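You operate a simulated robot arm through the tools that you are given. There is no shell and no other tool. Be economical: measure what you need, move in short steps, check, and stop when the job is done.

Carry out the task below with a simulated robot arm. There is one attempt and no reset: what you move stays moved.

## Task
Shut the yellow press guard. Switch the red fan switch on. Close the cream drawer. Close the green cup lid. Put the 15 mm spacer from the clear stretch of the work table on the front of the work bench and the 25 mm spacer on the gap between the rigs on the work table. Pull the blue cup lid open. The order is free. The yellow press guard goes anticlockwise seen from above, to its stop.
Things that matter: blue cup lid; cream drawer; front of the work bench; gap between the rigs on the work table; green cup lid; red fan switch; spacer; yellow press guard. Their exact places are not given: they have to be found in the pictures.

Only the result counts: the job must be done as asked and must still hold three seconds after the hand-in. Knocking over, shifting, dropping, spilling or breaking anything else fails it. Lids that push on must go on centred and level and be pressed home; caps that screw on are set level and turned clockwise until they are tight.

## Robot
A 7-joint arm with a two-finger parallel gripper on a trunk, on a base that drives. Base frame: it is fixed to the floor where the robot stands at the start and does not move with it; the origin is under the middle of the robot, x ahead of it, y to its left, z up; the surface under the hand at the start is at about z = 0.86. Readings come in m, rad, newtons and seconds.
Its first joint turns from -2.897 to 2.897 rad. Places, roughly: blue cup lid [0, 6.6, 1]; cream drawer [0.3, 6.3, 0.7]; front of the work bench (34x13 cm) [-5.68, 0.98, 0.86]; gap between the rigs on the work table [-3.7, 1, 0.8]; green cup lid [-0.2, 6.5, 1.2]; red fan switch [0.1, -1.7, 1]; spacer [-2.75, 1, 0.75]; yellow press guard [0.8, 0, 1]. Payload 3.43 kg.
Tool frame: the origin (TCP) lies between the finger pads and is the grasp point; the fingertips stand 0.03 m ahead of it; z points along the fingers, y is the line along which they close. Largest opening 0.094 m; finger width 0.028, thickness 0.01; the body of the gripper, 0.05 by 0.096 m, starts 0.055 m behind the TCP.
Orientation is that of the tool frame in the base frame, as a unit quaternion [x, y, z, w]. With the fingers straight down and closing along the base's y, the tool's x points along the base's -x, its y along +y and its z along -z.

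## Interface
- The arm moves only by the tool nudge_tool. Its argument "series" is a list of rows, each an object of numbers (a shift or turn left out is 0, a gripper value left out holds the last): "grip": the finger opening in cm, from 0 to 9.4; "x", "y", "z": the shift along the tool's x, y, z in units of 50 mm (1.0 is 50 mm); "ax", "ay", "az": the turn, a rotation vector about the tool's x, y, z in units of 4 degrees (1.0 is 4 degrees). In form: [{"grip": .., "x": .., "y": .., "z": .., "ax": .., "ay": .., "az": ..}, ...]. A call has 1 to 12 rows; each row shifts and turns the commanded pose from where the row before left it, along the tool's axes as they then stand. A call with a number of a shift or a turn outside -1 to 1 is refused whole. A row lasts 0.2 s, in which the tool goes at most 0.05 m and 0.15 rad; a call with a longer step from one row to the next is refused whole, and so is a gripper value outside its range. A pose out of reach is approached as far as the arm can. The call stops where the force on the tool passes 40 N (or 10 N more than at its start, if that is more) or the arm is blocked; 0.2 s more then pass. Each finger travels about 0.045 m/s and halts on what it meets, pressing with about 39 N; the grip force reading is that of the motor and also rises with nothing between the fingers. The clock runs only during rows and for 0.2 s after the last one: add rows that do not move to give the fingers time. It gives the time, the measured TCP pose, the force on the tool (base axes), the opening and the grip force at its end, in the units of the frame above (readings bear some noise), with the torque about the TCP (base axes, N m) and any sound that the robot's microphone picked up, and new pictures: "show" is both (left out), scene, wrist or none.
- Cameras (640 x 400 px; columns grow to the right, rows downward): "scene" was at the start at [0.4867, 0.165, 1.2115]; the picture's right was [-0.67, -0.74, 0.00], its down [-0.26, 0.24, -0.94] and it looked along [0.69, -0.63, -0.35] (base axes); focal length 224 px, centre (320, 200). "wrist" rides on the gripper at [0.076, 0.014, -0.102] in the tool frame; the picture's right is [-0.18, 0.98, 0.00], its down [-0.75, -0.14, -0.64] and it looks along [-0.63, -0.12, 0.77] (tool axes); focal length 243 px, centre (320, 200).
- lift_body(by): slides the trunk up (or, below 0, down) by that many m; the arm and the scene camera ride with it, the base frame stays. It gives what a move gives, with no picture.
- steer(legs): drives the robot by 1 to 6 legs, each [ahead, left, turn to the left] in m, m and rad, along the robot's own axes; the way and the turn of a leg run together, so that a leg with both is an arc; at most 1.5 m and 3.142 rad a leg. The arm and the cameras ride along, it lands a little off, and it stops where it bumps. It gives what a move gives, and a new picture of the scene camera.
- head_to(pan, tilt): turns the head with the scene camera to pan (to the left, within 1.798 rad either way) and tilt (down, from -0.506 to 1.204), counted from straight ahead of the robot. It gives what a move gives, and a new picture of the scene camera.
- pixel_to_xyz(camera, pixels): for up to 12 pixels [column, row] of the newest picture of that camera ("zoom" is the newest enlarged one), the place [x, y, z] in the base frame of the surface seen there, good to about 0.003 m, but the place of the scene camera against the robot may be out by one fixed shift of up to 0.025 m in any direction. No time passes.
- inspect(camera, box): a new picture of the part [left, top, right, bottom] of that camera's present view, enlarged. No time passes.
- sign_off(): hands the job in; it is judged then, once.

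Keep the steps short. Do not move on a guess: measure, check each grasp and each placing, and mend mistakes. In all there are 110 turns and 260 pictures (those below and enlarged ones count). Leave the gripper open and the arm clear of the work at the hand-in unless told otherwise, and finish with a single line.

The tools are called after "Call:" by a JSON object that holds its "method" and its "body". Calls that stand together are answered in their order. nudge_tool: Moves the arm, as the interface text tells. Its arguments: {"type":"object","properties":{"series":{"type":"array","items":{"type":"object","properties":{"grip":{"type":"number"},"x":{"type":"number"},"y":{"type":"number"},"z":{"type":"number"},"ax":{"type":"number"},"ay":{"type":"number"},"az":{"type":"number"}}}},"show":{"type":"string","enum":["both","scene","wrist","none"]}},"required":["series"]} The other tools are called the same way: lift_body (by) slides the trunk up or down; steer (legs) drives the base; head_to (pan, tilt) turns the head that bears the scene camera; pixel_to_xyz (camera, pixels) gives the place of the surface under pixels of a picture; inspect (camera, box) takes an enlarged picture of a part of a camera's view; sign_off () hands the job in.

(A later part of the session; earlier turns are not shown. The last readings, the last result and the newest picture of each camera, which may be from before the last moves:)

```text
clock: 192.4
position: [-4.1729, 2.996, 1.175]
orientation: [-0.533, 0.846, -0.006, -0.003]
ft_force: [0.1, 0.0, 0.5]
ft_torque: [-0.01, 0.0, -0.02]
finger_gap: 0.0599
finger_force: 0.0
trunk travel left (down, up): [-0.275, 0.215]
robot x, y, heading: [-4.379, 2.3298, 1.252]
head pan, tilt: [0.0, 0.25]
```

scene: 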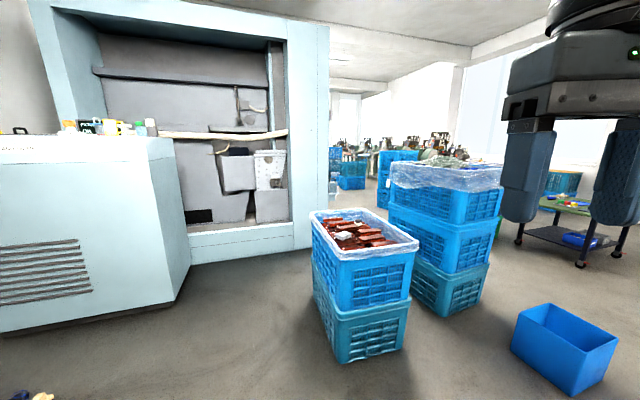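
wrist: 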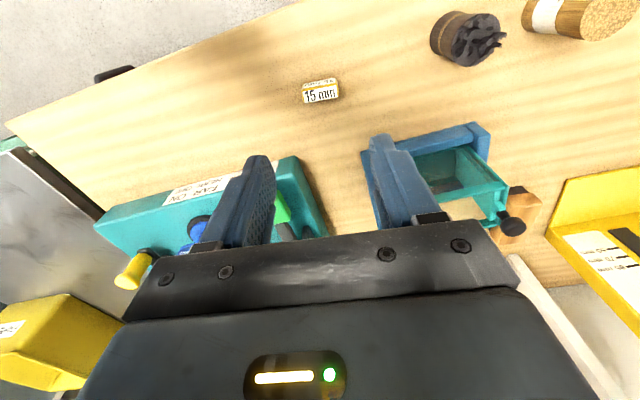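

Crates block the diagonal. I'll go back along +x at y≈2.3 and look toward +y from x≈-0.8.

Call:
{"method": "steer", "body": {"legs": [[0, 0, -1.25], [1.4, 0, 0], [1.4, 0, 0], [0.8, 0, 0], [0, 0, 1.5]]}}

Call:
{"method": "head_to", "body": {"pan": -0.25, "tilt": 0.25}}

```text
clock: 216.6
position: [-0.7775, 3.0806, 1.176]
orientation: [-0.643, 0.765, -0.006, -0.001]
ft_force: [-0.2, -0.3, -0.8]
ft_torque: [0.02, -0.02, 0.02]
finger_gap: 0.0601
finger_force: 0.1
trunk travel left (down, up): [-0.275, 0.215]
robot x, y, heading: [-0.797, 2.3848, 1.528]
head pan, tilt: [0.0, 0.25]
```

scene: 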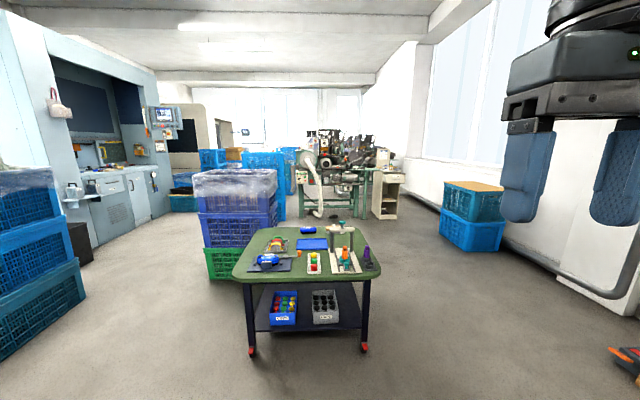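

```text
clock: 217.3
position: [-0.7778, 3.0806, 1.1771]
orientation: [-0.643, 0.766, -0.006, -0.002]
ft_force: [-0.1, -0.2, 0.2]
ft_torque: [0.01, 0.03, 0.0]
finger_gap: 0.06
finger_force: 0.1
trunk travel left (down, up): [-0.275, 0.215]
robot x, y, heading: [-0.799, 2.3846, 1.528]
head pan, tilt: [-0.25, 0.25]
```

scene: 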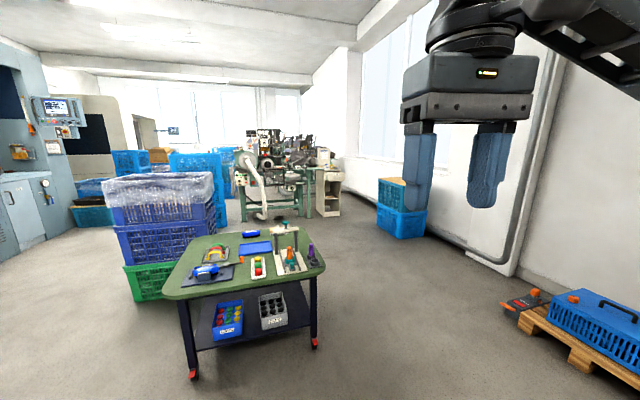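

Call:
{"method": "pixel_to_xyz", "body": {"camera": "scene", "pixels": [[168, 297], [325, 268], [193, 378], [316, 345], [340, 203], [330, 190], [260, 215], [420, 235], [535, 330], [240, 180], [305, 165], [135, 300]]}}

Call:
{"method": "inspect", "body": {"camera": "scene", "box": [220, 115, 360, 225]}}

```text
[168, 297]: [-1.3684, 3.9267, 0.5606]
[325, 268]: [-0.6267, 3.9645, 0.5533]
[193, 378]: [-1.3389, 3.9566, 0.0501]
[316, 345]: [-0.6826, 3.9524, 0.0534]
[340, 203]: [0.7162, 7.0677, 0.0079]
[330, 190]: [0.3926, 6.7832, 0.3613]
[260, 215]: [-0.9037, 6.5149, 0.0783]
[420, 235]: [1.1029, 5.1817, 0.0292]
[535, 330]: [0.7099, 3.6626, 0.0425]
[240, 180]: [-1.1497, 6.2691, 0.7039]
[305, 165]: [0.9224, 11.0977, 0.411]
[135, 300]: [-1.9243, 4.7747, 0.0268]
```

```text
3.64 times, centred on (290, 170) of scene
```

zoom: 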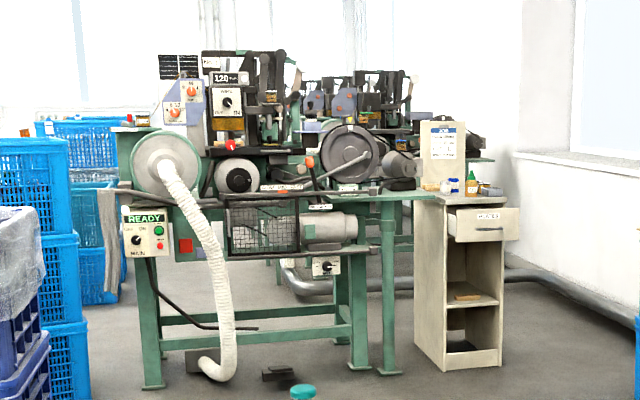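

The machine with cups and the cream cabinet with its open drawer is at y≈6.5. I'll go right to x≈0.05, then forward to y≈5.2, passing right of the green trolley.

Call:
{"method": "steer", "body": {"legs": [[0, -0.85, 0.042], [1.4, 0, 0], [1.3, 0, 0]]}}

Call:
{"method": "head_to", "body": {"pan": 0.1, "tilt": 0.3}}

```text
clock: 234.5
position: [0.0649, 5.7503, 1.1753]
orientation: [-0.654, 0.756, -0.006, -0.002]
ft_force: [-0.8, -0.1, 0.0]
ft_torque: [0.03, -0.03, 0.0]
finger_gap: 0.06
finger_force: 0.2
trunk travel left (down, up): [-0.275, 0.215]
robot x, y, heading: [0.0706, 5.0542, 1.558]
head pan, tilt: [-0.25, 0.25]
```

scene: 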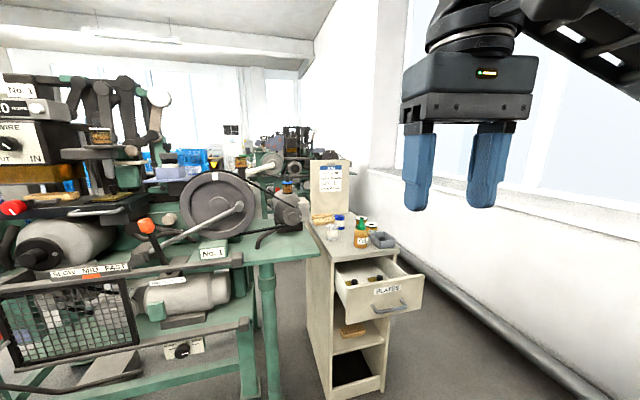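

```text
clock: 235.3
position: [0.0645, 5.7493, 1.1775]
orientation: [-0.654, 0.756, -0.006, -0.002]
ft_force: [0.5, -0.2, -0.4]
ft_torque: [-0.03, -0.04, 0.0]
finger_gap: 0.0602
finger_force: 0.0
trunk travel left (down, up): [-0.275, 0.215]
robot x, y, heading: [0.0669, 5.0583, 1.56]
head pan, tilt: [0.099, 0.3]
```

scene: 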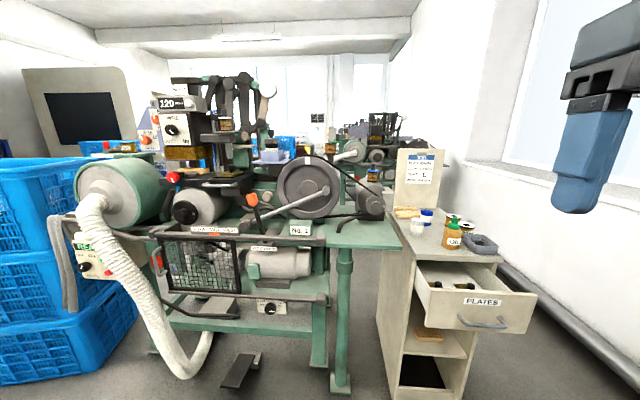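

Call:
{"method": "inspect", "body": {"camera": "scene", "box": [150, 90, 290, 180]}}

Call:
{"method": "inspect", "body": {"camera": "scene", "box": [310, 140, 400, 220]}}

Call:
{"method": "inspect", "body": {"camera": "scene", "box": [380, 190, 540, 340]}}

Call:
{"method": "pixel_to_xyz", "body": {"camera": "scene", "pixels": [[226, 124], [240, 160], [372, 176], [425, 285], [530, 298], [485, 323], [395, 245], [500, 255], [390, 200], [455, 330], [415, 262], [372, 170]]}}

```text
4.44 times, centred on (220, 135) of scene
```

zoom: 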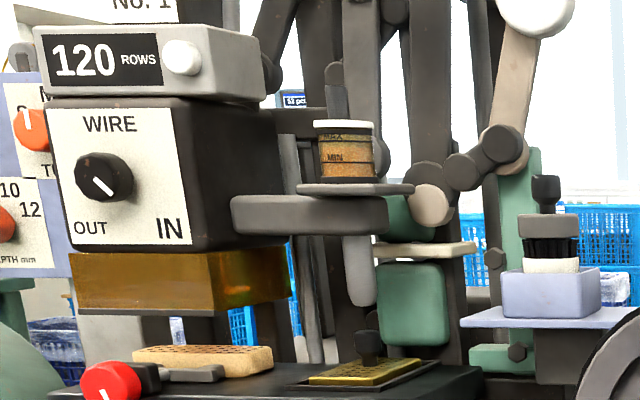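

```text
5.00 times, centred on (355, 180) of scene
```

zoom: 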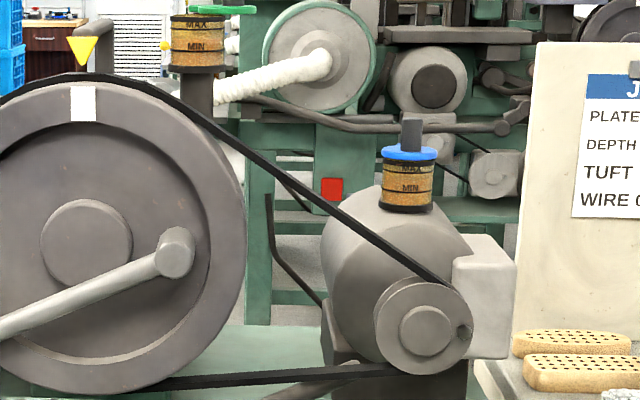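

```text
2.67 times, centred on (460, 265) of scene
```

zoom: 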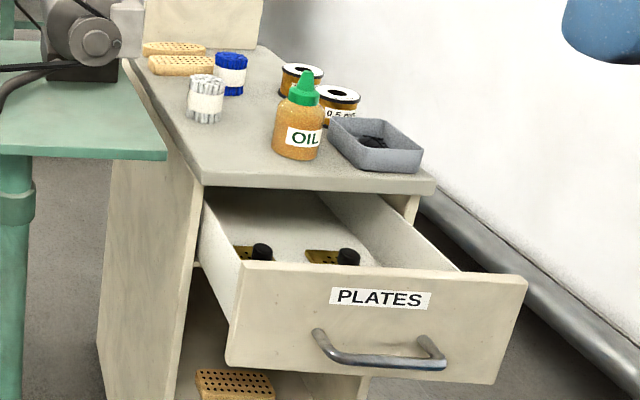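

```text
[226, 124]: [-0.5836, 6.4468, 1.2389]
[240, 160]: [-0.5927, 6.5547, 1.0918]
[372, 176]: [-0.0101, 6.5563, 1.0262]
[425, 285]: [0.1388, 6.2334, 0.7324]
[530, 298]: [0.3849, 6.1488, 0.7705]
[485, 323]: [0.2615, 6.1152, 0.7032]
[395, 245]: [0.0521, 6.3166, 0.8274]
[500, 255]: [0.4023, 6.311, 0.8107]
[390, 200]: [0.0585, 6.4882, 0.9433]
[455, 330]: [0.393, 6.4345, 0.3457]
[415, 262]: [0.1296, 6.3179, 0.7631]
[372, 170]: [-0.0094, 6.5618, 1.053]
```

I found three cups: the green-lidded one (lid swung open) near (330,146), the blue-lidded one at (372,172), and a white-lidded one that isn't mine. I'll measure the drawer front and the cups.

Call:
{"method": "pixel_to_xyz", "body": {"camera": "zoom", "pixels": [[243, 275], [515, 295], [235, 360], [490, 375], [400, 270], [330, 355], [435, 363], [205, 180], [430, 185], [245, 235], [460, 268], [380, 320]]}}

Call:
{"method": "pixel_to_xyz", "body": {"camera": "scene", "pixels": [[330, 143], [340, 142], [330, 152], [330, 160], [322, 141], [373, 164], [373, 171], [373, 180], [366, 170]]}}

Call:
{"method": "inspect", "body": {"camera": "scene", "box": [305, 130, 385, 190]}}

```text
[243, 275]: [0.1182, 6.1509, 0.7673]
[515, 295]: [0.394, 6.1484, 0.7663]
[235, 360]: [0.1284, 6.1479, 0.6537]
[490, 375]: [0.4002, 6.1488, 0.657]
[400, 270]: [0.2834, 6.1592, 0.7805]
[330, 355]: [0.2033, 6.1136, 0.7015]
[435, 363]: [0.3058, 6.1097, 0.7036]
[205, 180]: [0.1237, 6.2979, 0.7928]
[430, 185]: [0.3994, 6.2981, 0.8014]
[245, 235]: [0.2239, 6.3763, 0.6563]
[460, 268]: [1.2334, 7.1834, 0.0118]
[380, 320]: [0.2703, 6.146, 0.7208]
```

```text
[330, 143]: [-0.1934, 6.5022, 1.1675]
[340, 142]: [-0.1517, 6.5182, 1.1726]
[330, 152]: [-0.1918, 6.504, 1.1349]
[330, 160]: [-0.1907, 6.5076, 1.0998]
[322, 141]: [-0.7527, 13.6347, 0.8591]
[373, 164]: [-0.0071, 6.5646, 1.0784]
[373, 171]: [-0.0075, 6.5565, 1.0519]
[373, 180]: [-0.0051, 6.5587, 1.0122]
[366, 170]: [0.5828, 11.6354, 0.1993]
```

```text
6.67 times, centred on (345, 160) of scene
```

zoom: 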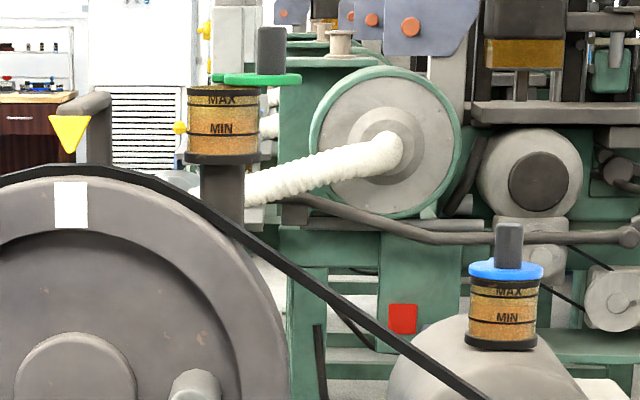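

The drawer front is at y≈6.149 and its handle bar at about (0.255, 6.112, 0.703). It closes along +y. I'll drive to stand before it, close the fingers and straighten the tool.

Call:
{"method": "steer", "body": {"legs": [[0.28, -0.2, 0]]}}

Call:
{"method": "nudge_tool", "body": {"series": [{"grip": 0, "az": -1}, {"az": -1}, {"x": 0.6}, {"x": 0.6}, {}]}}

```text
clock: 237.6
position: [0.2663, 6.031, 1.176]
orientation: [-0.655, 0.755, -0.006, -0.002]
ft_force: [0.2, 0.0, -0.3]
ft_torque: [0.01, -0.01, -0.01]
finger_gap: 0.06
finger_force: 0.1
trunk travel left (down, up): [-0.275, 0.215]
robot x, y, heading: [0.2716, 5.3332, 1.562]
head pan, tilt: [0.099, 0.3]
```

scene: 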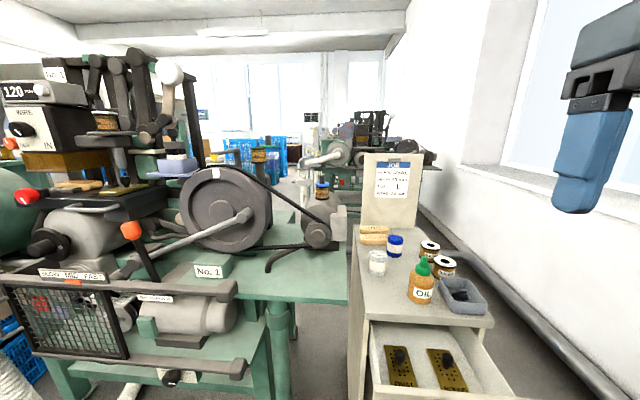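

```text
clock: 238.8
position: [0.268, 5.9701, 1.1766]
orientation: [-0.706, 0.708, -0.007, -0.001]
ft_force: [-0.7, 0.3, -0.6]
ft_torque: [0.04, 0.03, 0.01]
finger_gap: 0.0001
finger_force: 33.1
trunk travel left (down, up): [-0.275, 0.215]
robot x, y, heading: [0.2719, 5.3348, 1.559]
head pan, tilt: [0.099, 0.3]
```

scene: 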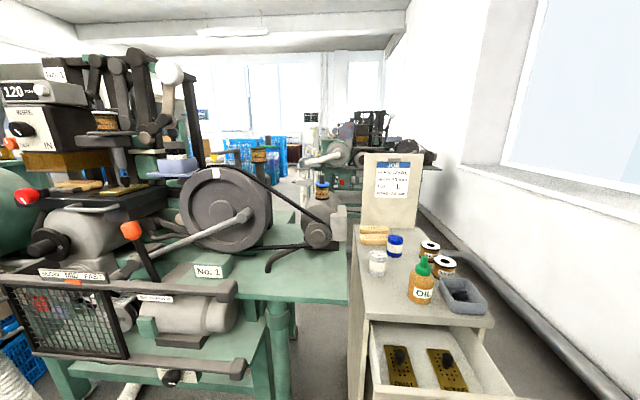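
wrist: 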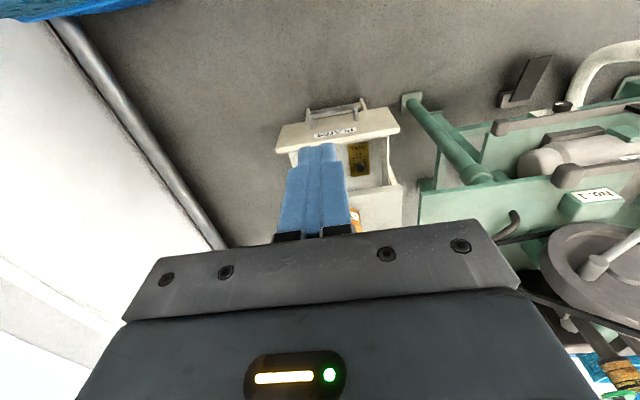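

Call:
{"method": "pixel_to_xyz", "body": {"camera": "wrist", "pixels": [[335, 113], [312, 116], [358, 107], [335, 133], [285, 130], [395, 120], [340, 195], [540, 65]]}}

```text
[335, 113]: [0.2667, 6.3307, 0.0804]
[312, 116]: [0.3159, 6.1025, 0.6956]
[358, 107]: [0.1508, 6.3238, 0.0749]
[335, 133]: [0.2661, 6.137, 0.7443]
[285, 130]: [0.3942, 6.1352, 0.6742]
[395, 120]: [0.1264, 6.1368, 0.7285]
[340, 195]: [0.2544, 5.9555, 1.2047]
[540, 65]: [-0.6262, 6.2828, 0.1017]
```

The handle is at y≈6.10, z≈0.696. I'll lower the trunk and the tool in front of it.

Call:
{"method": "lift_body", "body": {"by": -0.2}}

Call:
{"method": "nudge_tool", "body": {"series": [{"z": 0.9}, {"z": 0.9}, {"z": 0.9}, {"z": 0.9}, {"z": 0.9}, {"z": 0.7}, {}]}}

```text
clock: 240.9
position: [0.2673, 5.9712, 0.9763]
orientation: [-0.706, 0.708, -0.006, -0.001]
ft_force: [-0.6, -0.4, 0.2]
ft_torque: [0.01, 0.0, -0.01]
finger_gap: 0.0001
finger_force: 32.8
trunk travel left (down, up): [-0.075, 0.415]
robot x, y, heading: [0.2696, 5.3337, 1.558]
head pan, tilt: [0.099, 0.3]
```

```text
clock: 242.6
position: [0.2677, 5.9684, 0.7176]
orientation: [-0.706, 0.708, -0.006, -0.002]
ft_force: [0.5, -0.4, 0.4]
ft_torque: [0.0, 0.01, -0.01]
finger_gap: 0.0
finger_force: 33.0
trunk travel left (down, up): [-0.075, 0.415]
robot x, y, heading: [0.2723, 5.3345, 1.556]
head pan, tilt: [0.099, 0.3]
```

scene: 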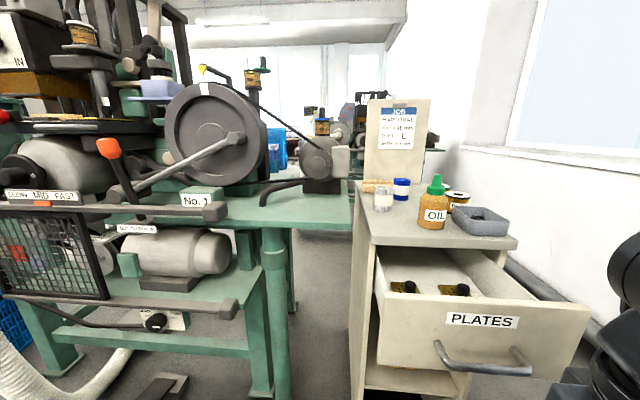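
wrist: 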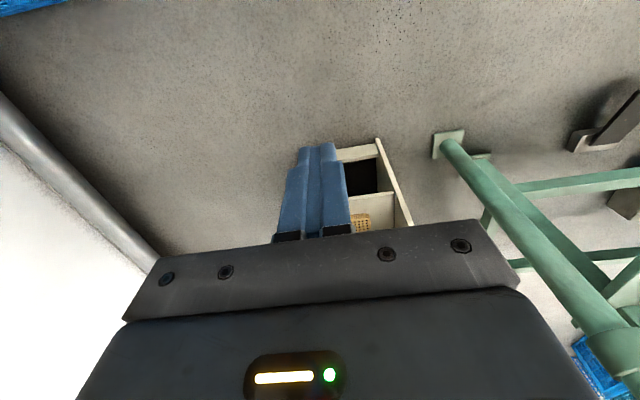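

I'll push forward in steps until the drawer stops.

Call:
{"method": "nudge_tool", "body": {"series": [{"x": -0.7}, {"x": -0.7}, {"x": -0.5}, {"x": -0.5}, {"x": -0.5}, {"x": -0.5}, {"x": -0.5}, {}]}}

```text
clock: 244.3
position: [0.2673, 6.1627, 0.714]
orientation: [-0.706, 0.708, -0.006, -0.001]
ft_force: [0.4, -0.9, -0.3]
ft_torque: [-0.01, -0.03, 0.03]
finger_gap: 0.0001
finger_force: 33.5
trunk travel left (down, up): [-0.075, 0.415]
robot x, y, heading: [0.2738, 5.3354, 1.561]
head pan, tilt: [0.099, 0.3]
```

scene: 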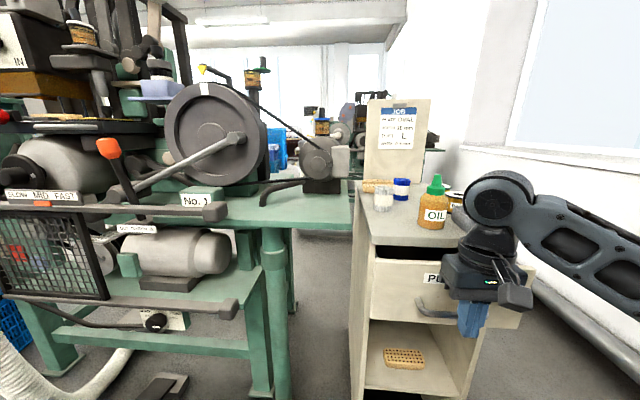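
wrist: 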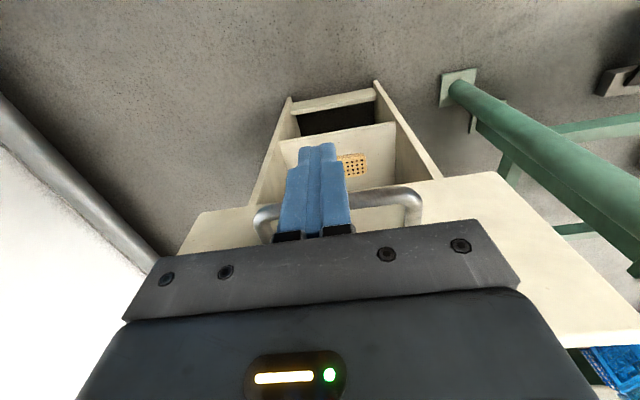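

The drawer is going in. I'll keep going to the stop.

Call:
{"method": "nudge_tool", "body": {"series": [{"x": -0.4}, {"x": -0.4}, {"x": -0.3}, {"x": -0.3}, {"x": -0.3}, {"x": -0.3}, {}]}}

```text
clock: 245.5
position: [0.2694, 6.2351, 0.7125]
orientation: [0.709, -0.705, 0.013, 0.008]
ft_force: [0.3, -12.0, 4.9]
ft_torque: [-0.23, 0.03, 0.0]
finger_gap: 0.0
finger_force: 33.3
trunk travel left (down, up): [-0.075, 0.415]
robot x, y, heading: [0.2694, 5.3381, 1.561]
head pan, tilt: [0.099, 0.3]
stopped in row 5: the force on the tool passed its limit at 69 N (the readings are from after the stop); the commanded pose is now the measured one
```

scene: 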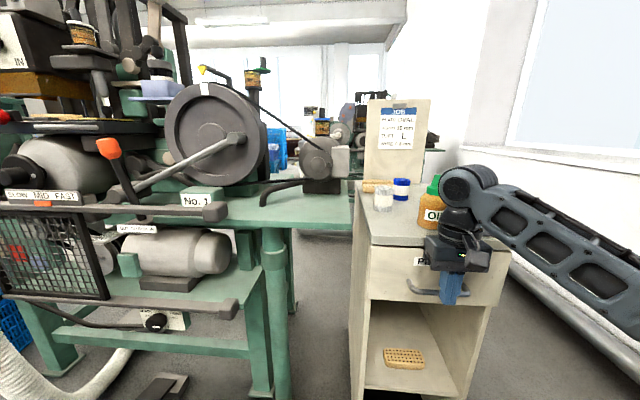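
wrist: 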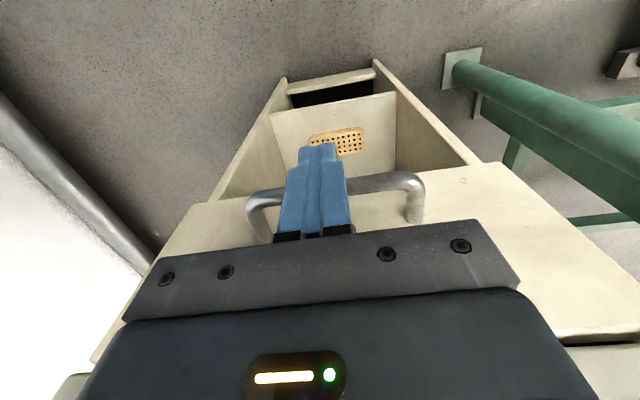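

Call:
{"method": "inspect", "body": {"camera": "scene", "box": [345, 220, 525, 330]}}

Call:
{"method": "pixel_to_xyz", "body": {"camera": "scene", "pixels": [[385, 280], [400, 265], [495, 280], [360, 310], [390, 240], [366, 265], [485, 320]]}}

```text
3.56 times, centred on (435, 275) of scene
```

zoom: 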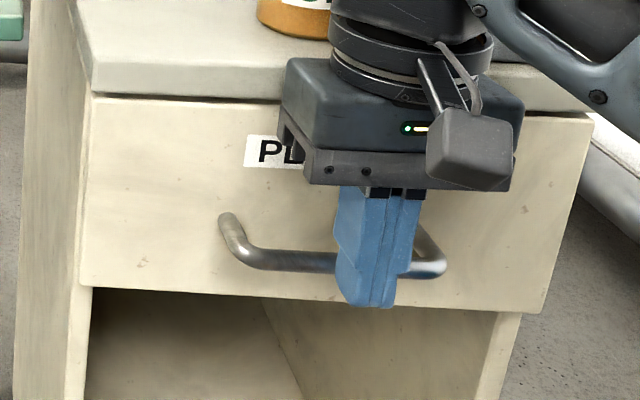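

```text
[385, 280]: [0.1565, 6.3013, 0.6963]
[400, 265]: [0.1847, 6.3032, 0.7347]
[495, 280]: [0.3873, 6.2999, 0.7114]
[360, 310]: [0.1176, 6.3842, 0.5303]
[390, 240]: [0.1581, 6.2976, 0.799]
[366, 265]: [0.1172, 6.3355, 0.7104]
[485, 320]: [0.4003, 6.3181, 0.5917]
```

The drawer is flush at y=6.301 along its whole front. I'll back off, raise, and move toward the cups.

Call:
{"method": "nudge_tool", "body": {"series": [{"x": 0.5}, {"x": 0.8}, {"x": 0.8}, {"x": 0.8}, {"x": 0.8}, {"x": 0.8}, {"z": -0.9}, {"z": -0.9}, {"z": -0.9}, {"z": -0.9}, {"z": -0.9}], "show": "none"}}

Call:
{"method": "lift_body", "body": {"by": 0.35}}

Call:
{"method": "steer", "body": {"legs": [[0, 0.25, 0]]}}

Call:
{"method": "head_to", "body": {"pan": 0.05, "tilt": 0.4}}

```text
clock: 247.9
position: [0.2684, 6.0178, 0.9415]
orientation: [0.708, -0.706, 0.013, 0.007]
ft_force: [-0.4, 0.1, 0.9]
ft_torque: [-0.05, 0.02, 0.01]
finger_gap: 0.0001
finger_force: 33.1
trunk travel left (down, up): [-0.075, 0.415]
robot x, y, heading: [0.2696, 5.3297, 1.565]
head pan, tilt: [0.099, 0.3]
```

```text
clock: 251.3
position: [0.2693, 6.0169, 1.2936]
orientation: [0.709, -0.705, 0.013, 0.007]
ft_force: [0.1, 0.9, -0.2]
ft_torque: [0.03, 0.01, 0.03]
finger_gap: 0.0
finger_force: 33.5
trunk travel left (down, up): [-0.425, 0.065]
robot x, y, heading: [0.2681, 5.3344, 1.56]
head pan, tilt: [0.099, 0.3]
```

```text
clock: 253.2
position: [0.0174, 6.0208, 1.2926]
orientation: [0.709, -0.705, 0.013, 0.006]
ft_force: [0.4, -0.1, -0.5]
ft_torque: [-0.01, 0.01, 0.0]
finger_gap: 0.0
finger_force: 33.4
trunk travel left (down, up): [-0.425, 0.065]
robot x, y, heading: [0.0196, 5.3389, 1.562]
head pan, tilt: [0.099, 0.3]
```

scene: 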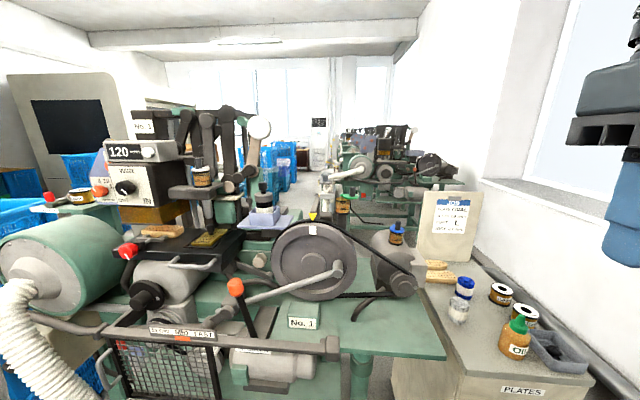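

```text
clock: 253.8
position: [0.0161, 6.0208, 1.2922]
orientation: [0.709, -0.705, 0.013, 0.006]
ft_force: [-0.6, 0.2, 0.9]
ft_torque: [-0.02, 0.02, 0.05]
finger_gap: 0.0002
finger_force: 33.2
trunk travel left (down, up): [-0.425, 0.065]
robot x, y, heading: [0.0178, 5.3368, 1.56]
head pan, tilt: [0.051, 0.4]
```

scene: 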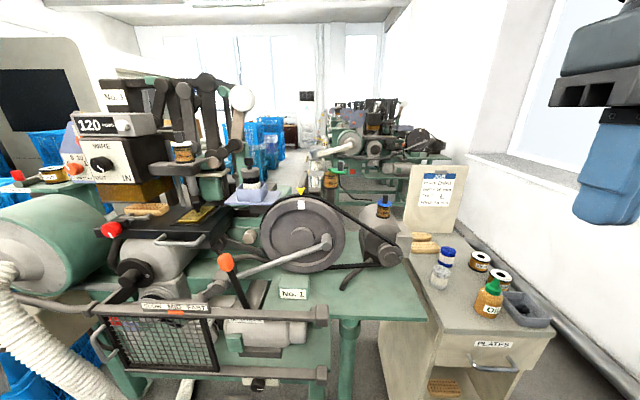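

Call:
{"method": "inspect", "body": {"camera": "scene", "box": [305, 155, 375, 205]}}

Call:
{"method": "pixel_to_xyz", "body": {"camera": "zoom", "pixels": [[250, 120], [265, 160], [300, 160], [340, 160], [310, 120], [250, 230], [230, 170]]}}

Call:
{"method": "inspect", "body": {"camera": "scene", "box": [355, 185, 415, 235]}}

Call:
{"method": "pixel_to_xyz", "body": {"camera": "zoom", "pixels": [[300, 90], [250, 145], [300, 140], [340, 150], [300, 180], [300, 230]]}}

Call:
{"method": "nudge_tool", "body": {"series": [{"x": -0.8}, {"x": -0.8}, {"x": -0.8}, {}], "show": "wrist"}}

```text
8.00 times, centred on (340, 180) of scene
```

zoom: 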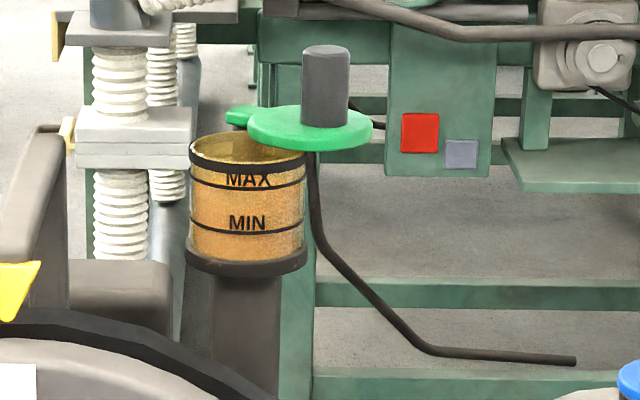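

```text
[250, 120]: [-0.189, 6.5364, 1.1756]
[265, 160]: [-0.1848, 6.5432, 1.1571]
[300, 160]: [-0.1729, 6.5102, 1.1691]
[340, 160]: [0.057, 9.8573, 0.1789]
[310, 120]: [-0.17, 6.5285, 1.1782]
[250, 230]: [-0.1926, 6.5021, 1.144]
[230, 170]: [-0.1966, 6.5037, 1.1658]
```

```text
8.00 times, centred on (385, 210) of scene
```

zoom: 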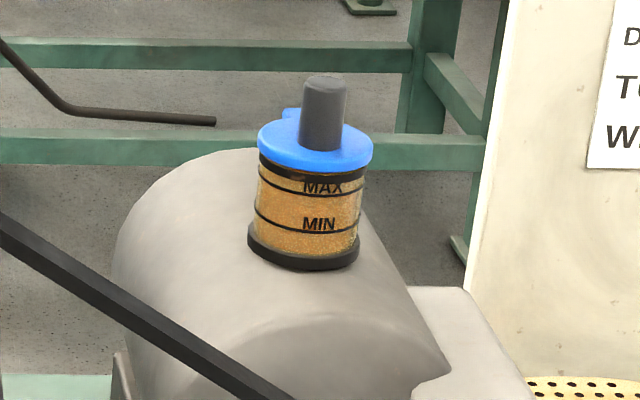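

```text
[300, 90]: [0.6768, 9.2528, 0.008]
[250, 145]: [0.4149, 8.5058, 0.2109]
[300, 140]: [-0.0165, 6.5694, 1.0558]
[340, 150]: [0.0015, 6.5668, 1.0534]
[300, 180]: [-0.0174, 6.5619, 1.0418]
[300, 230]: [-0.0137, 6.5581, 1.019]
```

```text
clock: 254.8
position: [0.0159, 6.1413, 1.2892]
orientation: [0.709, -0.705, 0.013, 0.007]
ft_force: [0.3, -0.6, -0.5]
ft_torque: [0.04, 0.02, -0.01]
finger_gap: 0.0001
finger_force: 33.1
trunk travel left (down, up): [-0.425, 0.065]
robot x, y, heading: [0.0172, 5.338, 1.561]
head pan, tilt: [0.051, 0.4]
```

wrist: 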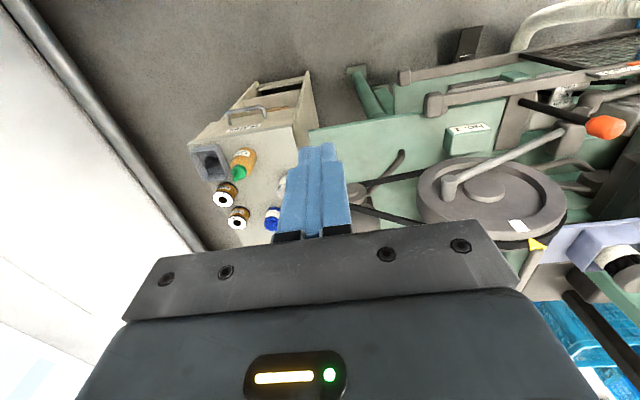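

The lids swing sideways about a pin behind each cup. Before driving in, I'll check how far the machine's front bars stick out.

Call:
{"method": "pixel_to_xyz", "body": {"camera": "scene", "pixels": [[322, 312], [320, 375], [210, 350], [260, 385], [348, 350], [425, 315], [228, 262], [400, 330], [188, 385]]}}

Call:
{"method": "inspect", "body": {"camera": "wrist", "box": [260, 120, 460, 245]}}

```text
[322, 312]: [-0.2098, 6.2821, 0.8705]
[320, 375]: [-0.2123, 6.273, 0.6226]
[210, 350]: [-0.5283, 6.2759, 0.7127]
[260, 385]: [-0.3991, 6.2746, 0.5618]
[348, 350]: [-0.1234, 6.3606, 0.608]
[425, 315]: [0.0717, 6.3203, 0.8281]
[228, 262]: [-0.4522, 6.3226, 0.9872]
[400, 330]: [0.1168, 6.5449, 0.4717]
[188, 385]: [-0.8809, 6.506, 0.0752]
```

```text
3.20 times, centred on (360, 182) of wrist
```

zoom: 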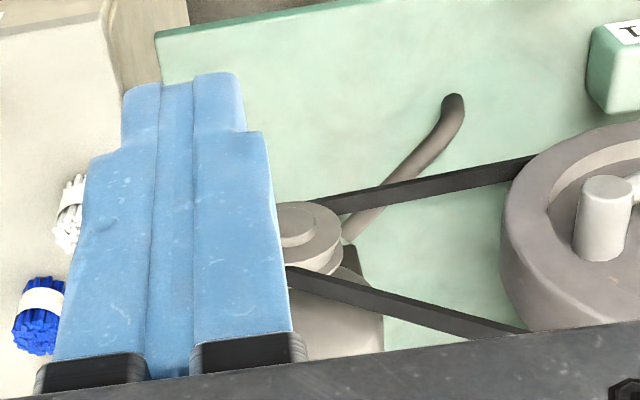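

The front bars reach y≥6.27. I'll drive forward 0.36 m with the tool high and the gripper open so I can see between the fingers.

Call:
{"method": "steer", "body": {"legs": [[0.36, 0, 0.01]]}}

Call:
{"method": "nudge_tool", "body": {"series": [{"grip": 9.4}, {}, {}, {}, {}], "show": "wrist"}}

```text
clock: 257.1
position: [0.0048, 6.4996, 1.2893]
orientation: [0.714, -0.7, 0.013, 0.006]
ft_force: [0.3, 0.6, -0.2]
ft_torque: [0.02, 0.01, -0.01]
finger_gap: 0.0001
finger_force: 33.0
trunk travel left (down, up): [-0.425, 0.065]
robot x, y, heading: [0.0202, 5.6947, 1.571]
head pan, tilt: [0.051, 0.4]
```

scene: 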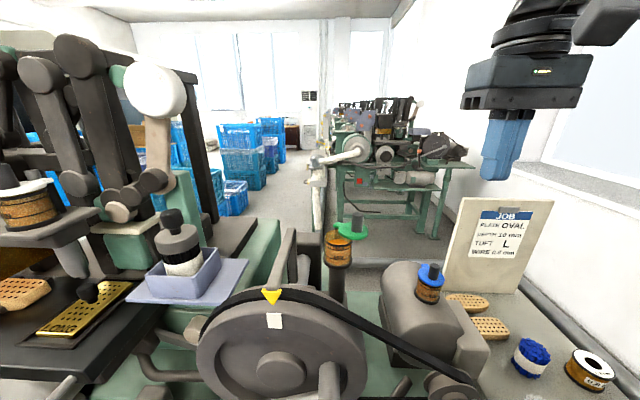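

```text
clock: 258.3
position: [0.0055, 6.4984, 1.2885]
orientation: [0.714, -0.7, 0.012, 0.006]
ft_force: [0.3, 0.3, -0.8]
ft_torque: [-0.03, 0.0, -0.04]
finger_gap: 0.0941
finger_force: 0.0
trunk travel left (down, up): [-0.425, 0.065]
robot x, y, heading: [0.0209, 5.6962, 1.572]
head pan, tilt: [0.051, 0.4]
```

wrist: 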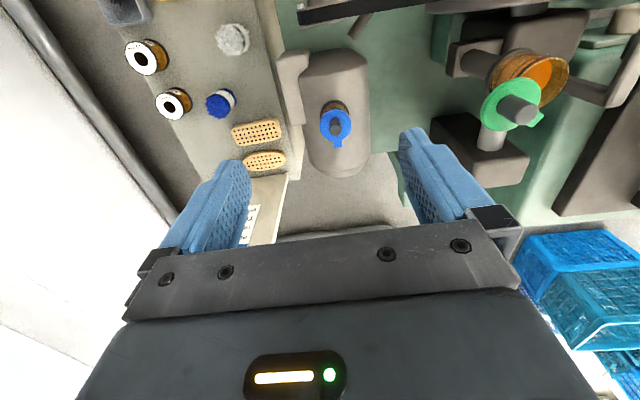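

Both cups are visible. I'll enlarge each and measure.

Call:
{"method": "inspect", "body": {"camera": "wrist", "box": [470, 40, 590, 140]}}

Call:
{"method": "pixel_to_xyz", "body": {"camera": "wrist", "pixels": [[520, 108], [500, 90], [490, 115], [513, 128], [537, 120], [541, 73], [558, 62], [513, 62], [565, 85], [527, 85], [530, 117], [510, 97]]}}

Call:
{"method": "inspect", "body": {"camera": "wrist", "box": [296, 90, 376, 155]}}

Call:
{"method": "pixel_to_xyz", "body": {"camera": "wrist", "pixels": [[336, 127], [322, 122], [349, 120], [337, 112], [336, 135], [338, 145], [334, 104], [329, 112], [325, 131], [347, 131]]}}

```text
4.00 times, centred on (530, 90) of wrist
```

zoom: 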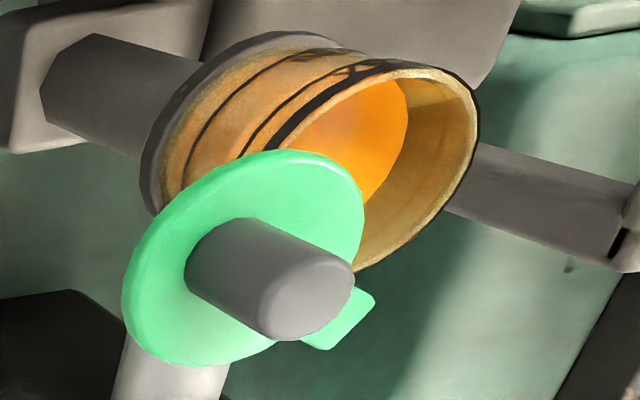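

```text
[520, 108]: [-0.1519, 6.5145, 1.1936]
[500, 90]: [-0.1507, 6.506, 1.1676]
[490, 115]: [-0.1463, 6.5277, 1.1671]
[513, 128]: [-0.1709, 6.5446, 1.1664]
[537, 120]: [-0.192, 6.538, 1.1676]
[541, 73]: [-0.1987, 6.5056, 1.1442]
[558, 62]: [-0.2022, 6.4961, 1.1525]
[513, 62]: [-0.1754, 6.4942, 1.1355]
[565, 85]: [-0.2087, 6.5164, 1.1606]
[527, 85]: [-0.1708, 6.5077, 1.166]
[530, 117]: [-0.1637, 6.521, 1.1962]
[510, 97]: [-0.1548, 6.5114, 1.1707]
```

```text
6.15 times, centred on (336, 122) of wrist
```

zoom: 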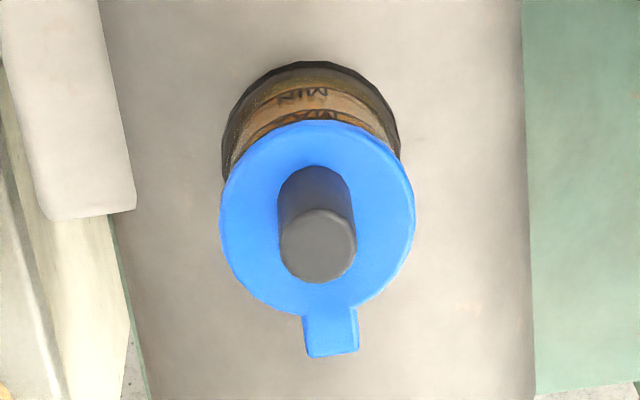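

```text
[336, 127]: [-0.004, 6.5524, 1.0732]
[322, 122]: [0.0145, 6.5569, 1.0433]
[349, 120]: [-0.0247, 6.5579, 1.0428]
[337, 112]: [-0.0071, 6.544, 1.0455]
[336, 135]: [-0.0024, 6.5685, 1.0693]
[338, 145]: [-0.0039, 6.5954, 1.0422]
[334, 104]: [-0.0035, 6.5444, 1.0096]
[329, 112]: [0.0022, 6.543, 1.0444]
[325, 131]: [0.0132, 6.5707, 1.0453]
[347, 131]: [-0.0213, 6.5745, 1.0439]
```

Blue: knob (-0.004, 6.560), pin about (-0.004, 6.593), lid top z 1.044. Green: knob about (-0.160, 6.519), pin about (-0.188, 6.543), open by about 54° anticlockwise. I'll level the tool, go above the blue knob and check the job board's height.

Call:
{"method": "pixel_to_xyz", "body": {"camera": "scene", "pixels": [[466, 202], [548, 206], [505, 215], [445, 280], [430, 268]]}}

Call:
{"method": "nudge_tool", "body": {"series": [{"grip": 5, "ay": -0.36, "ax": -0.12}, {"x": -0.6, "y": 0.1}, {"x": -0.63, "y": 0.09}, {"z": 0.8}, {"z": 0.8}, {"z": 0.8}, {}]}}

```text
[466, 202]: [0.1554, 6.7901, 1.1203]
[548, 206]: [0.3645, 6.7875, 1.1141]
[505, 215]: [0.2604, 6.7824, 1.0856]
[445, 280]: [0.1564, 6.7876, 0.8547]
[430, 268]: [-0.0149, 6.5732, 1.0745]
```

```text
clock: 259.9
position: [-0.0049, 6.5602, 1.1688]
orientation: [0.714, -0.7, 0.001, 0.001]
ft_force: [1.0, 0.3, 0.2]
ft_torque: [-0.01, 0.03, -0.02]
finger_gap: 0.0499
finger_force: 0.0
trunk travel left (down, up): [-0.425, 0.065]
robot x, y, heading: [0.018, 5.6951, 1.571]
head pan, tilt: [0.051, 0.4]
```

scene: 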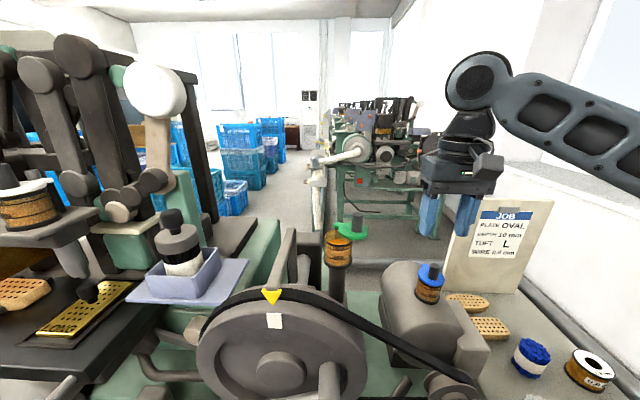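
wrist: 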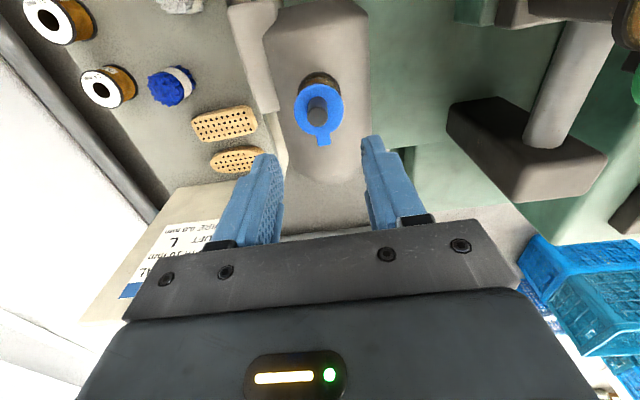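

Call:
{"method": "inspect", "body": {"camera": "wrist", "box": [280, 65, 360, 155]}}

Call:
{"method": "pixel_to_xyz", "body": {"camera": "wrist", "pixels": [[317, 105], [317, 117], [310, 112], [325, 110], [318, 87], [297, 103], [341, 100], [322, 131], [323, 142]]}}

```text
4.44 times, centred on (320, 110) of wrist
```

zoom: 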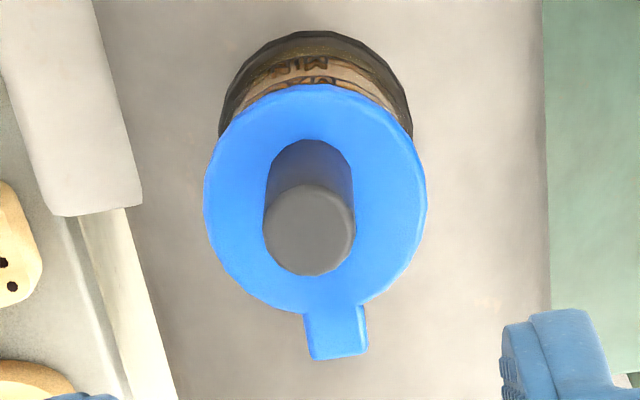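

```text
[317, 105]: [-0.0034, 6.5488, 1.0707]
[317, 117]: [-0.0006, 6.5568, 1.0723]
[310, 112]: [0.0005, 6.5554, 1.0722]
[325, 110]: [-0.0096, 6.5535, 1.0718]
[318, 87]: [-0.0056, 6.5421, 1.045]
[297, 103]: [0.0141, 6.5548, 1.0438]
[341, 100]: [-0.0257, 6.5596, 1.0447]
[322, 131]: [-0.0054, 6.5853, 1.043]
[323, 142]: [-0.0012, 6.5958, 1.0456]
```

The knob is right under the tool. I'll descend to TCP z≈1.079 and grip.

Call:
{"method": "nudge_tool", "body": {"series": [{"z": 0.8, "x": 0.04}, {"z": 0.6}, {"z": 0.38}, {}, {"grip": 0}, {}, {}], "show": "wrist"}}

```text
clock: 261.5
position: [-0.0031, 6.5564, 1.0786]
orientation: [0.714, -0.701, 0.002, 0.001]
ft_force: [11.9, -1.3, -1.9]
ft_torque: [-0.14, -0.4, -0.1]
finger_gap: 0.0171
finger_force: 34.3
trunk travel left (down, up): [-0.425, 0.065]
robot x, y, heading: [0.0214, 5.6948, 1.572]
head pan, tilt: [0.051, 0.4]
```

wrist: 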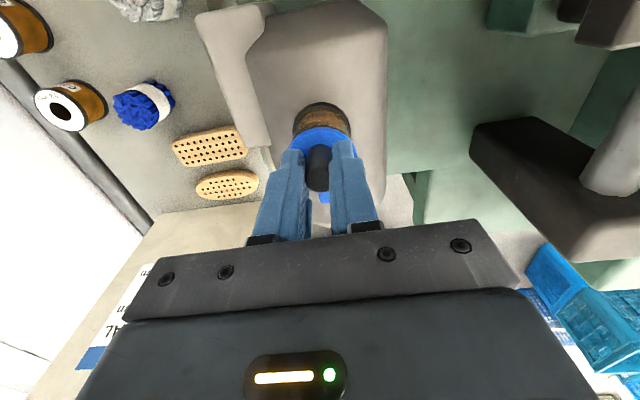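

Gripped at 17 mm. I'll swing anticlockwise about the pin, 24° first, and watch the forces.

Call:
{"method": "nudge_tool", "body": {"series": [{}, {"y": -0.044, "x": -0.0016, "az": -1}, {"y": -0.044, "x": -0.0016, "az": -1}, {"y": -0.044, "x": -0.0016, "az": -1}, {"y": -0.044, "x": -0.0016, "az": -1}, {"y": -0.044, "x": -0.0016, "az": -1}, {"y": -0.044, "x": -0.0016, "az": -1}, {}], "show": "wrist"}}

```text
clock: 263.3
position: [0.0074, 6.5604, 1.0803]
orientation: [0.845, -0.535, 0.001, 0.002]
ft_force: [4.0, -22.3, -8.1]
ft_torque: [-0.41, -0.09, 0.08]
finger_gap: 0.0174
finger_force: 44.8
trunk travel left (down, up): [-0.425, 0.065]
robot x, y, heading: [0.0186, 5.6957, 1.571]
head pan, tilt: [0.051, 0.4]
```

wrist: 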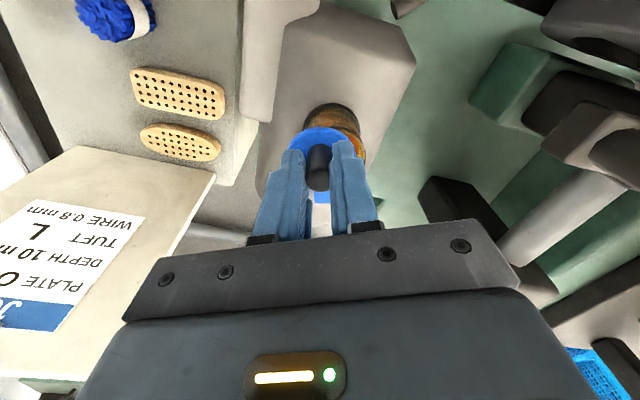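

The lid is swinging open. The radial force says my radius was slightly small, so I'll correct outward and continue with a larger radius.

Call:
{"method": "nudge_tool", "body": {"series": [{"x": 0.04}, {"y": -0.05, "x": 0.01, "az": -1}, {"y": -0.05, "x": 0.005, "az": -1}, {"y": -0.05, "az": -1}, {"y": -0.05, "az": -1}, {"y": -0.05, "az": -1}, {"y": -0.05, "az": -1}, {"y": -0.05, "az": -1}, {"y": -0.05, "az": -1}, {}], "show": "wrist"}}

```text
clock: 265.5
position: [0.0258, 6.5707, 1.0794]
orientation: [0.959, -0.283, 0.001, 0.001]
ft_force: [-0.3, -1.1, -0.7]
ft_torque: [0.32, 0.51, 0.07]
finger_gap: 0.0172
finger_force: 45.3
trunk travel left (down, up): [-0.425, 0.065]
robot x, y, heading: [0.0194, 5.6949, 1.575]
head pan, tilt: [0.051, 0.4]
```

wrist: 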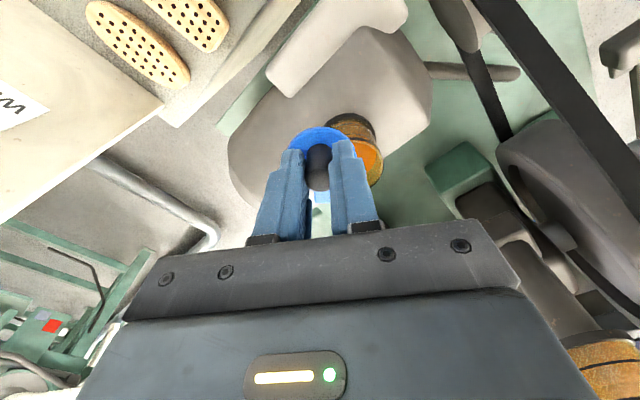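

Forces are near zero at 57° open. I'll continue to the stop or about 100°.

Call:
{"method": "nudge_tool", "body": {"series": [{"y": -0.05, "az": -1}, {"y": -0.05, "az": -1}, {"y": -0.05, "az": -1}, {"y": -0.05, "az": -1}, {"y": -0.05, "az": -1}, {"y": -0.05, "az": -1}, {"y": -0.05, "az": -1}, {"y": -0.05, "az": -1}, {}], "show": "wrist"}}

```text
clock: 267.5
position: [0.0329, 6.5892, 1.0795]
orientation: [1.0, -0.009, 0.0, 0.001]
ft_force: [16.4, -8.6, 1.6]
ft_torque: [-0.06, -1.04, 0.26]
finger_gap: 0.0176
finger_force: 45.4
trunk travel left (down, up): [-0.425, 0.065]
robot x, y, heading: [0.0194, 5.6964, 1.576]
head pan, tilt: [0.051, 0.4]
```

wrist: 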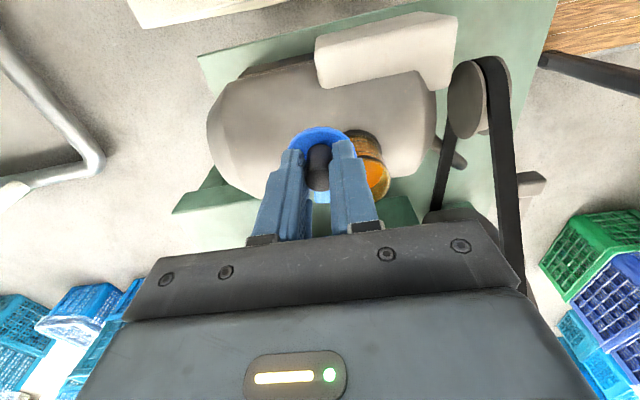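

It's about 89° open with the cup fully visible beside it. I'll go a little further to find the stop.

Call:
{"method": "nudge_tool", "body": {"series": [{"x": 0.03}, {"y": -0.05, "az": -1}, {"y": -0.05, "az": -1}, {"y": -0.05, "az": -1}, {"y": -0.05, "az": -1}, {}], "show": "scene"}}

```text
clock: 268.9
position: [0.0325, 6.5997, 1.0801]
orientation: [0.991, 0.132, -0.001, 0.001]
ft_force: [14.8, -4.0, -0.9]
ft_torque: [0.01, -0.44, 0.21]
finger_gap: 0.0171
finger_force: 44.7
trunk travel left (down, up): [-0.425, 0.065]
robot x, y, heading: [0.0162, 5.695, 1.571]
head pan, tilt: [0.051, 0.4]
```

scene: 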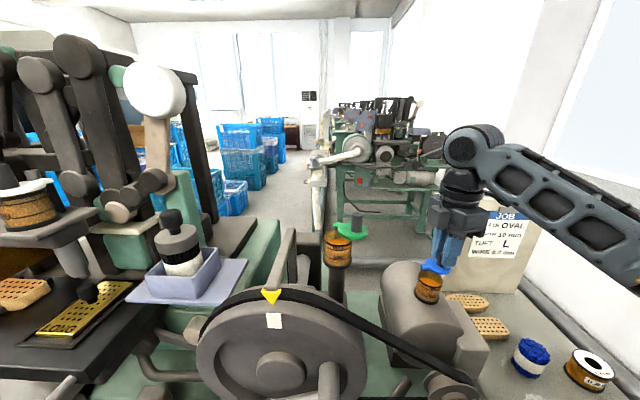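

There's no stop yet at 105°. I'll go a bit further.

Call:
{"method": "nudge_tool", "body": {"series": [{"x": 0.02, "y": -0.05, "az": -1}, {"y": -0.05, "az": -1}, {"y": -0.05, "az": -1}, {"y": -0.05, "az": -1}, {}], "show": "wrist"}}

```text
clock: 270.1
position: [0.0289, 6.6089, 1.0797]
orientation: [0.963, 0.268, 0.0, 0.002]
ft_force: [11.7, -7.2, -0.6]
ft_torque: [0.04, -0.46, -0.05]
finger_gap: 0.017
finger_force: 44.6
trunk travel left (down, up): [-0.425, 0.065]
robot x, y, heading: [0.0181, 5.6958, 1.574]
head pan, tilt: [0.051, 0.4]
```

wrist: 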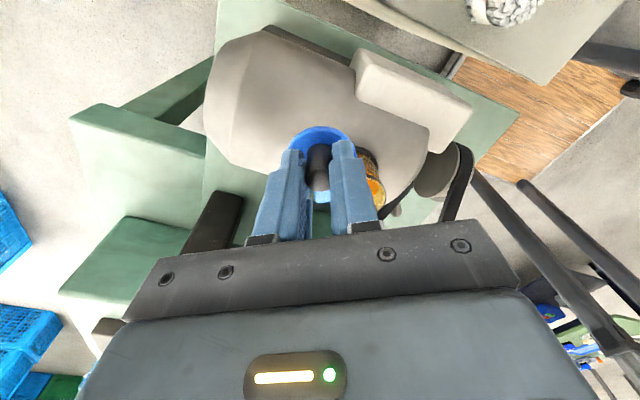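

It's 121° open, well clear of the cup. I'll release, rise, and check the lid and the surroundings of the green cup.

Call:
{"method": "nudge_tool", "body": {"series": [{"grip": 5}, {}, {}, {"z": -0.5}, {"z": -0.8}, {"z": -0.9}, {"z": -0.9}, {"z": -0.9}, {}], "show": "scene"}}

Call:
{"method": "inspect", "body": {"camera": "scene", "box": [300, 190, 470, 310]}}

Call:
{"method": "pixel_to_xyz", "body": {"camera": "scene", "pixels": [[205, 130], [180, 200], [240, 230], [270, 295], [290, 240], [200, 165], [175, 215], [335, 255]]}}

```text
clock: 272.1
position: [0.0291, 6.6088, 1.2778]
orientation: [0.964, 0.267, 0.0, 0.001]
ft_force: [0.4, -0.3, -0.1]
ft_torque: [0.04, -0.02, 0.02]
finger_gap: 0.0502
finger_force: 0.1
trunk travel left (down, up): [-0.425, 0.065]
robot x, y, heading: [0.023, 5.6951, 1.572]
head pan, tilt: [0.051, 0.4]
```

scene: 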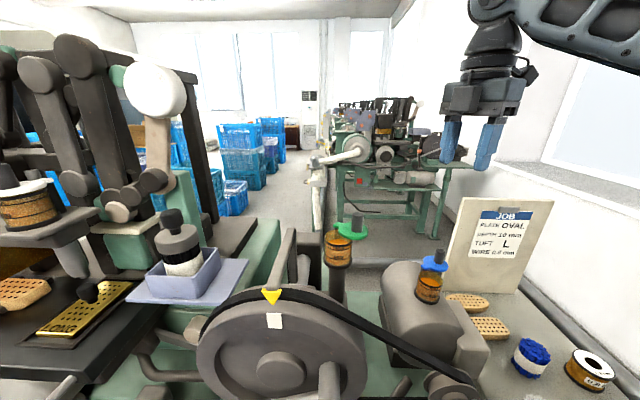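

```text
3.33 times, centred on (385, 250) of scene
```

zoom: 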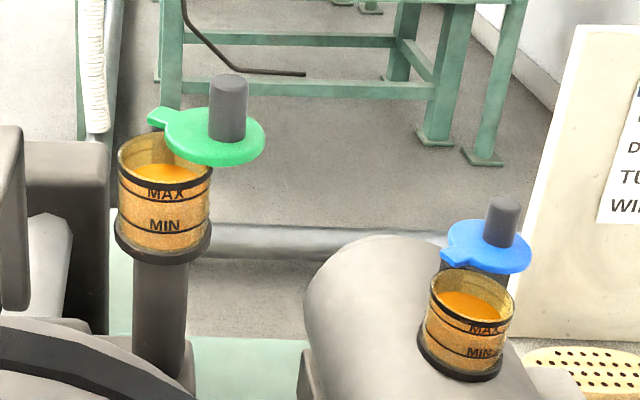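

```text
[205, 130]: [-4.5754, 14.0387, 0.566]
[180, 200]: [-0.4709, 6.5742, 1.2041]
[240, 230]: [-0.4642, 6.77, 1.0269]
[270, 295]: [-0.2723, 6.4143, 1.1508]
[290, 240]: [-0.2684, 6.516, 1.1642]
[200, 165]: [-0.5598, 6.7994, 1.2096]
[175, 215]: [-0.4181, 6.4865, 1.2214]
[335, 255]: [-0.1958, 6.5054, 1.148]
```

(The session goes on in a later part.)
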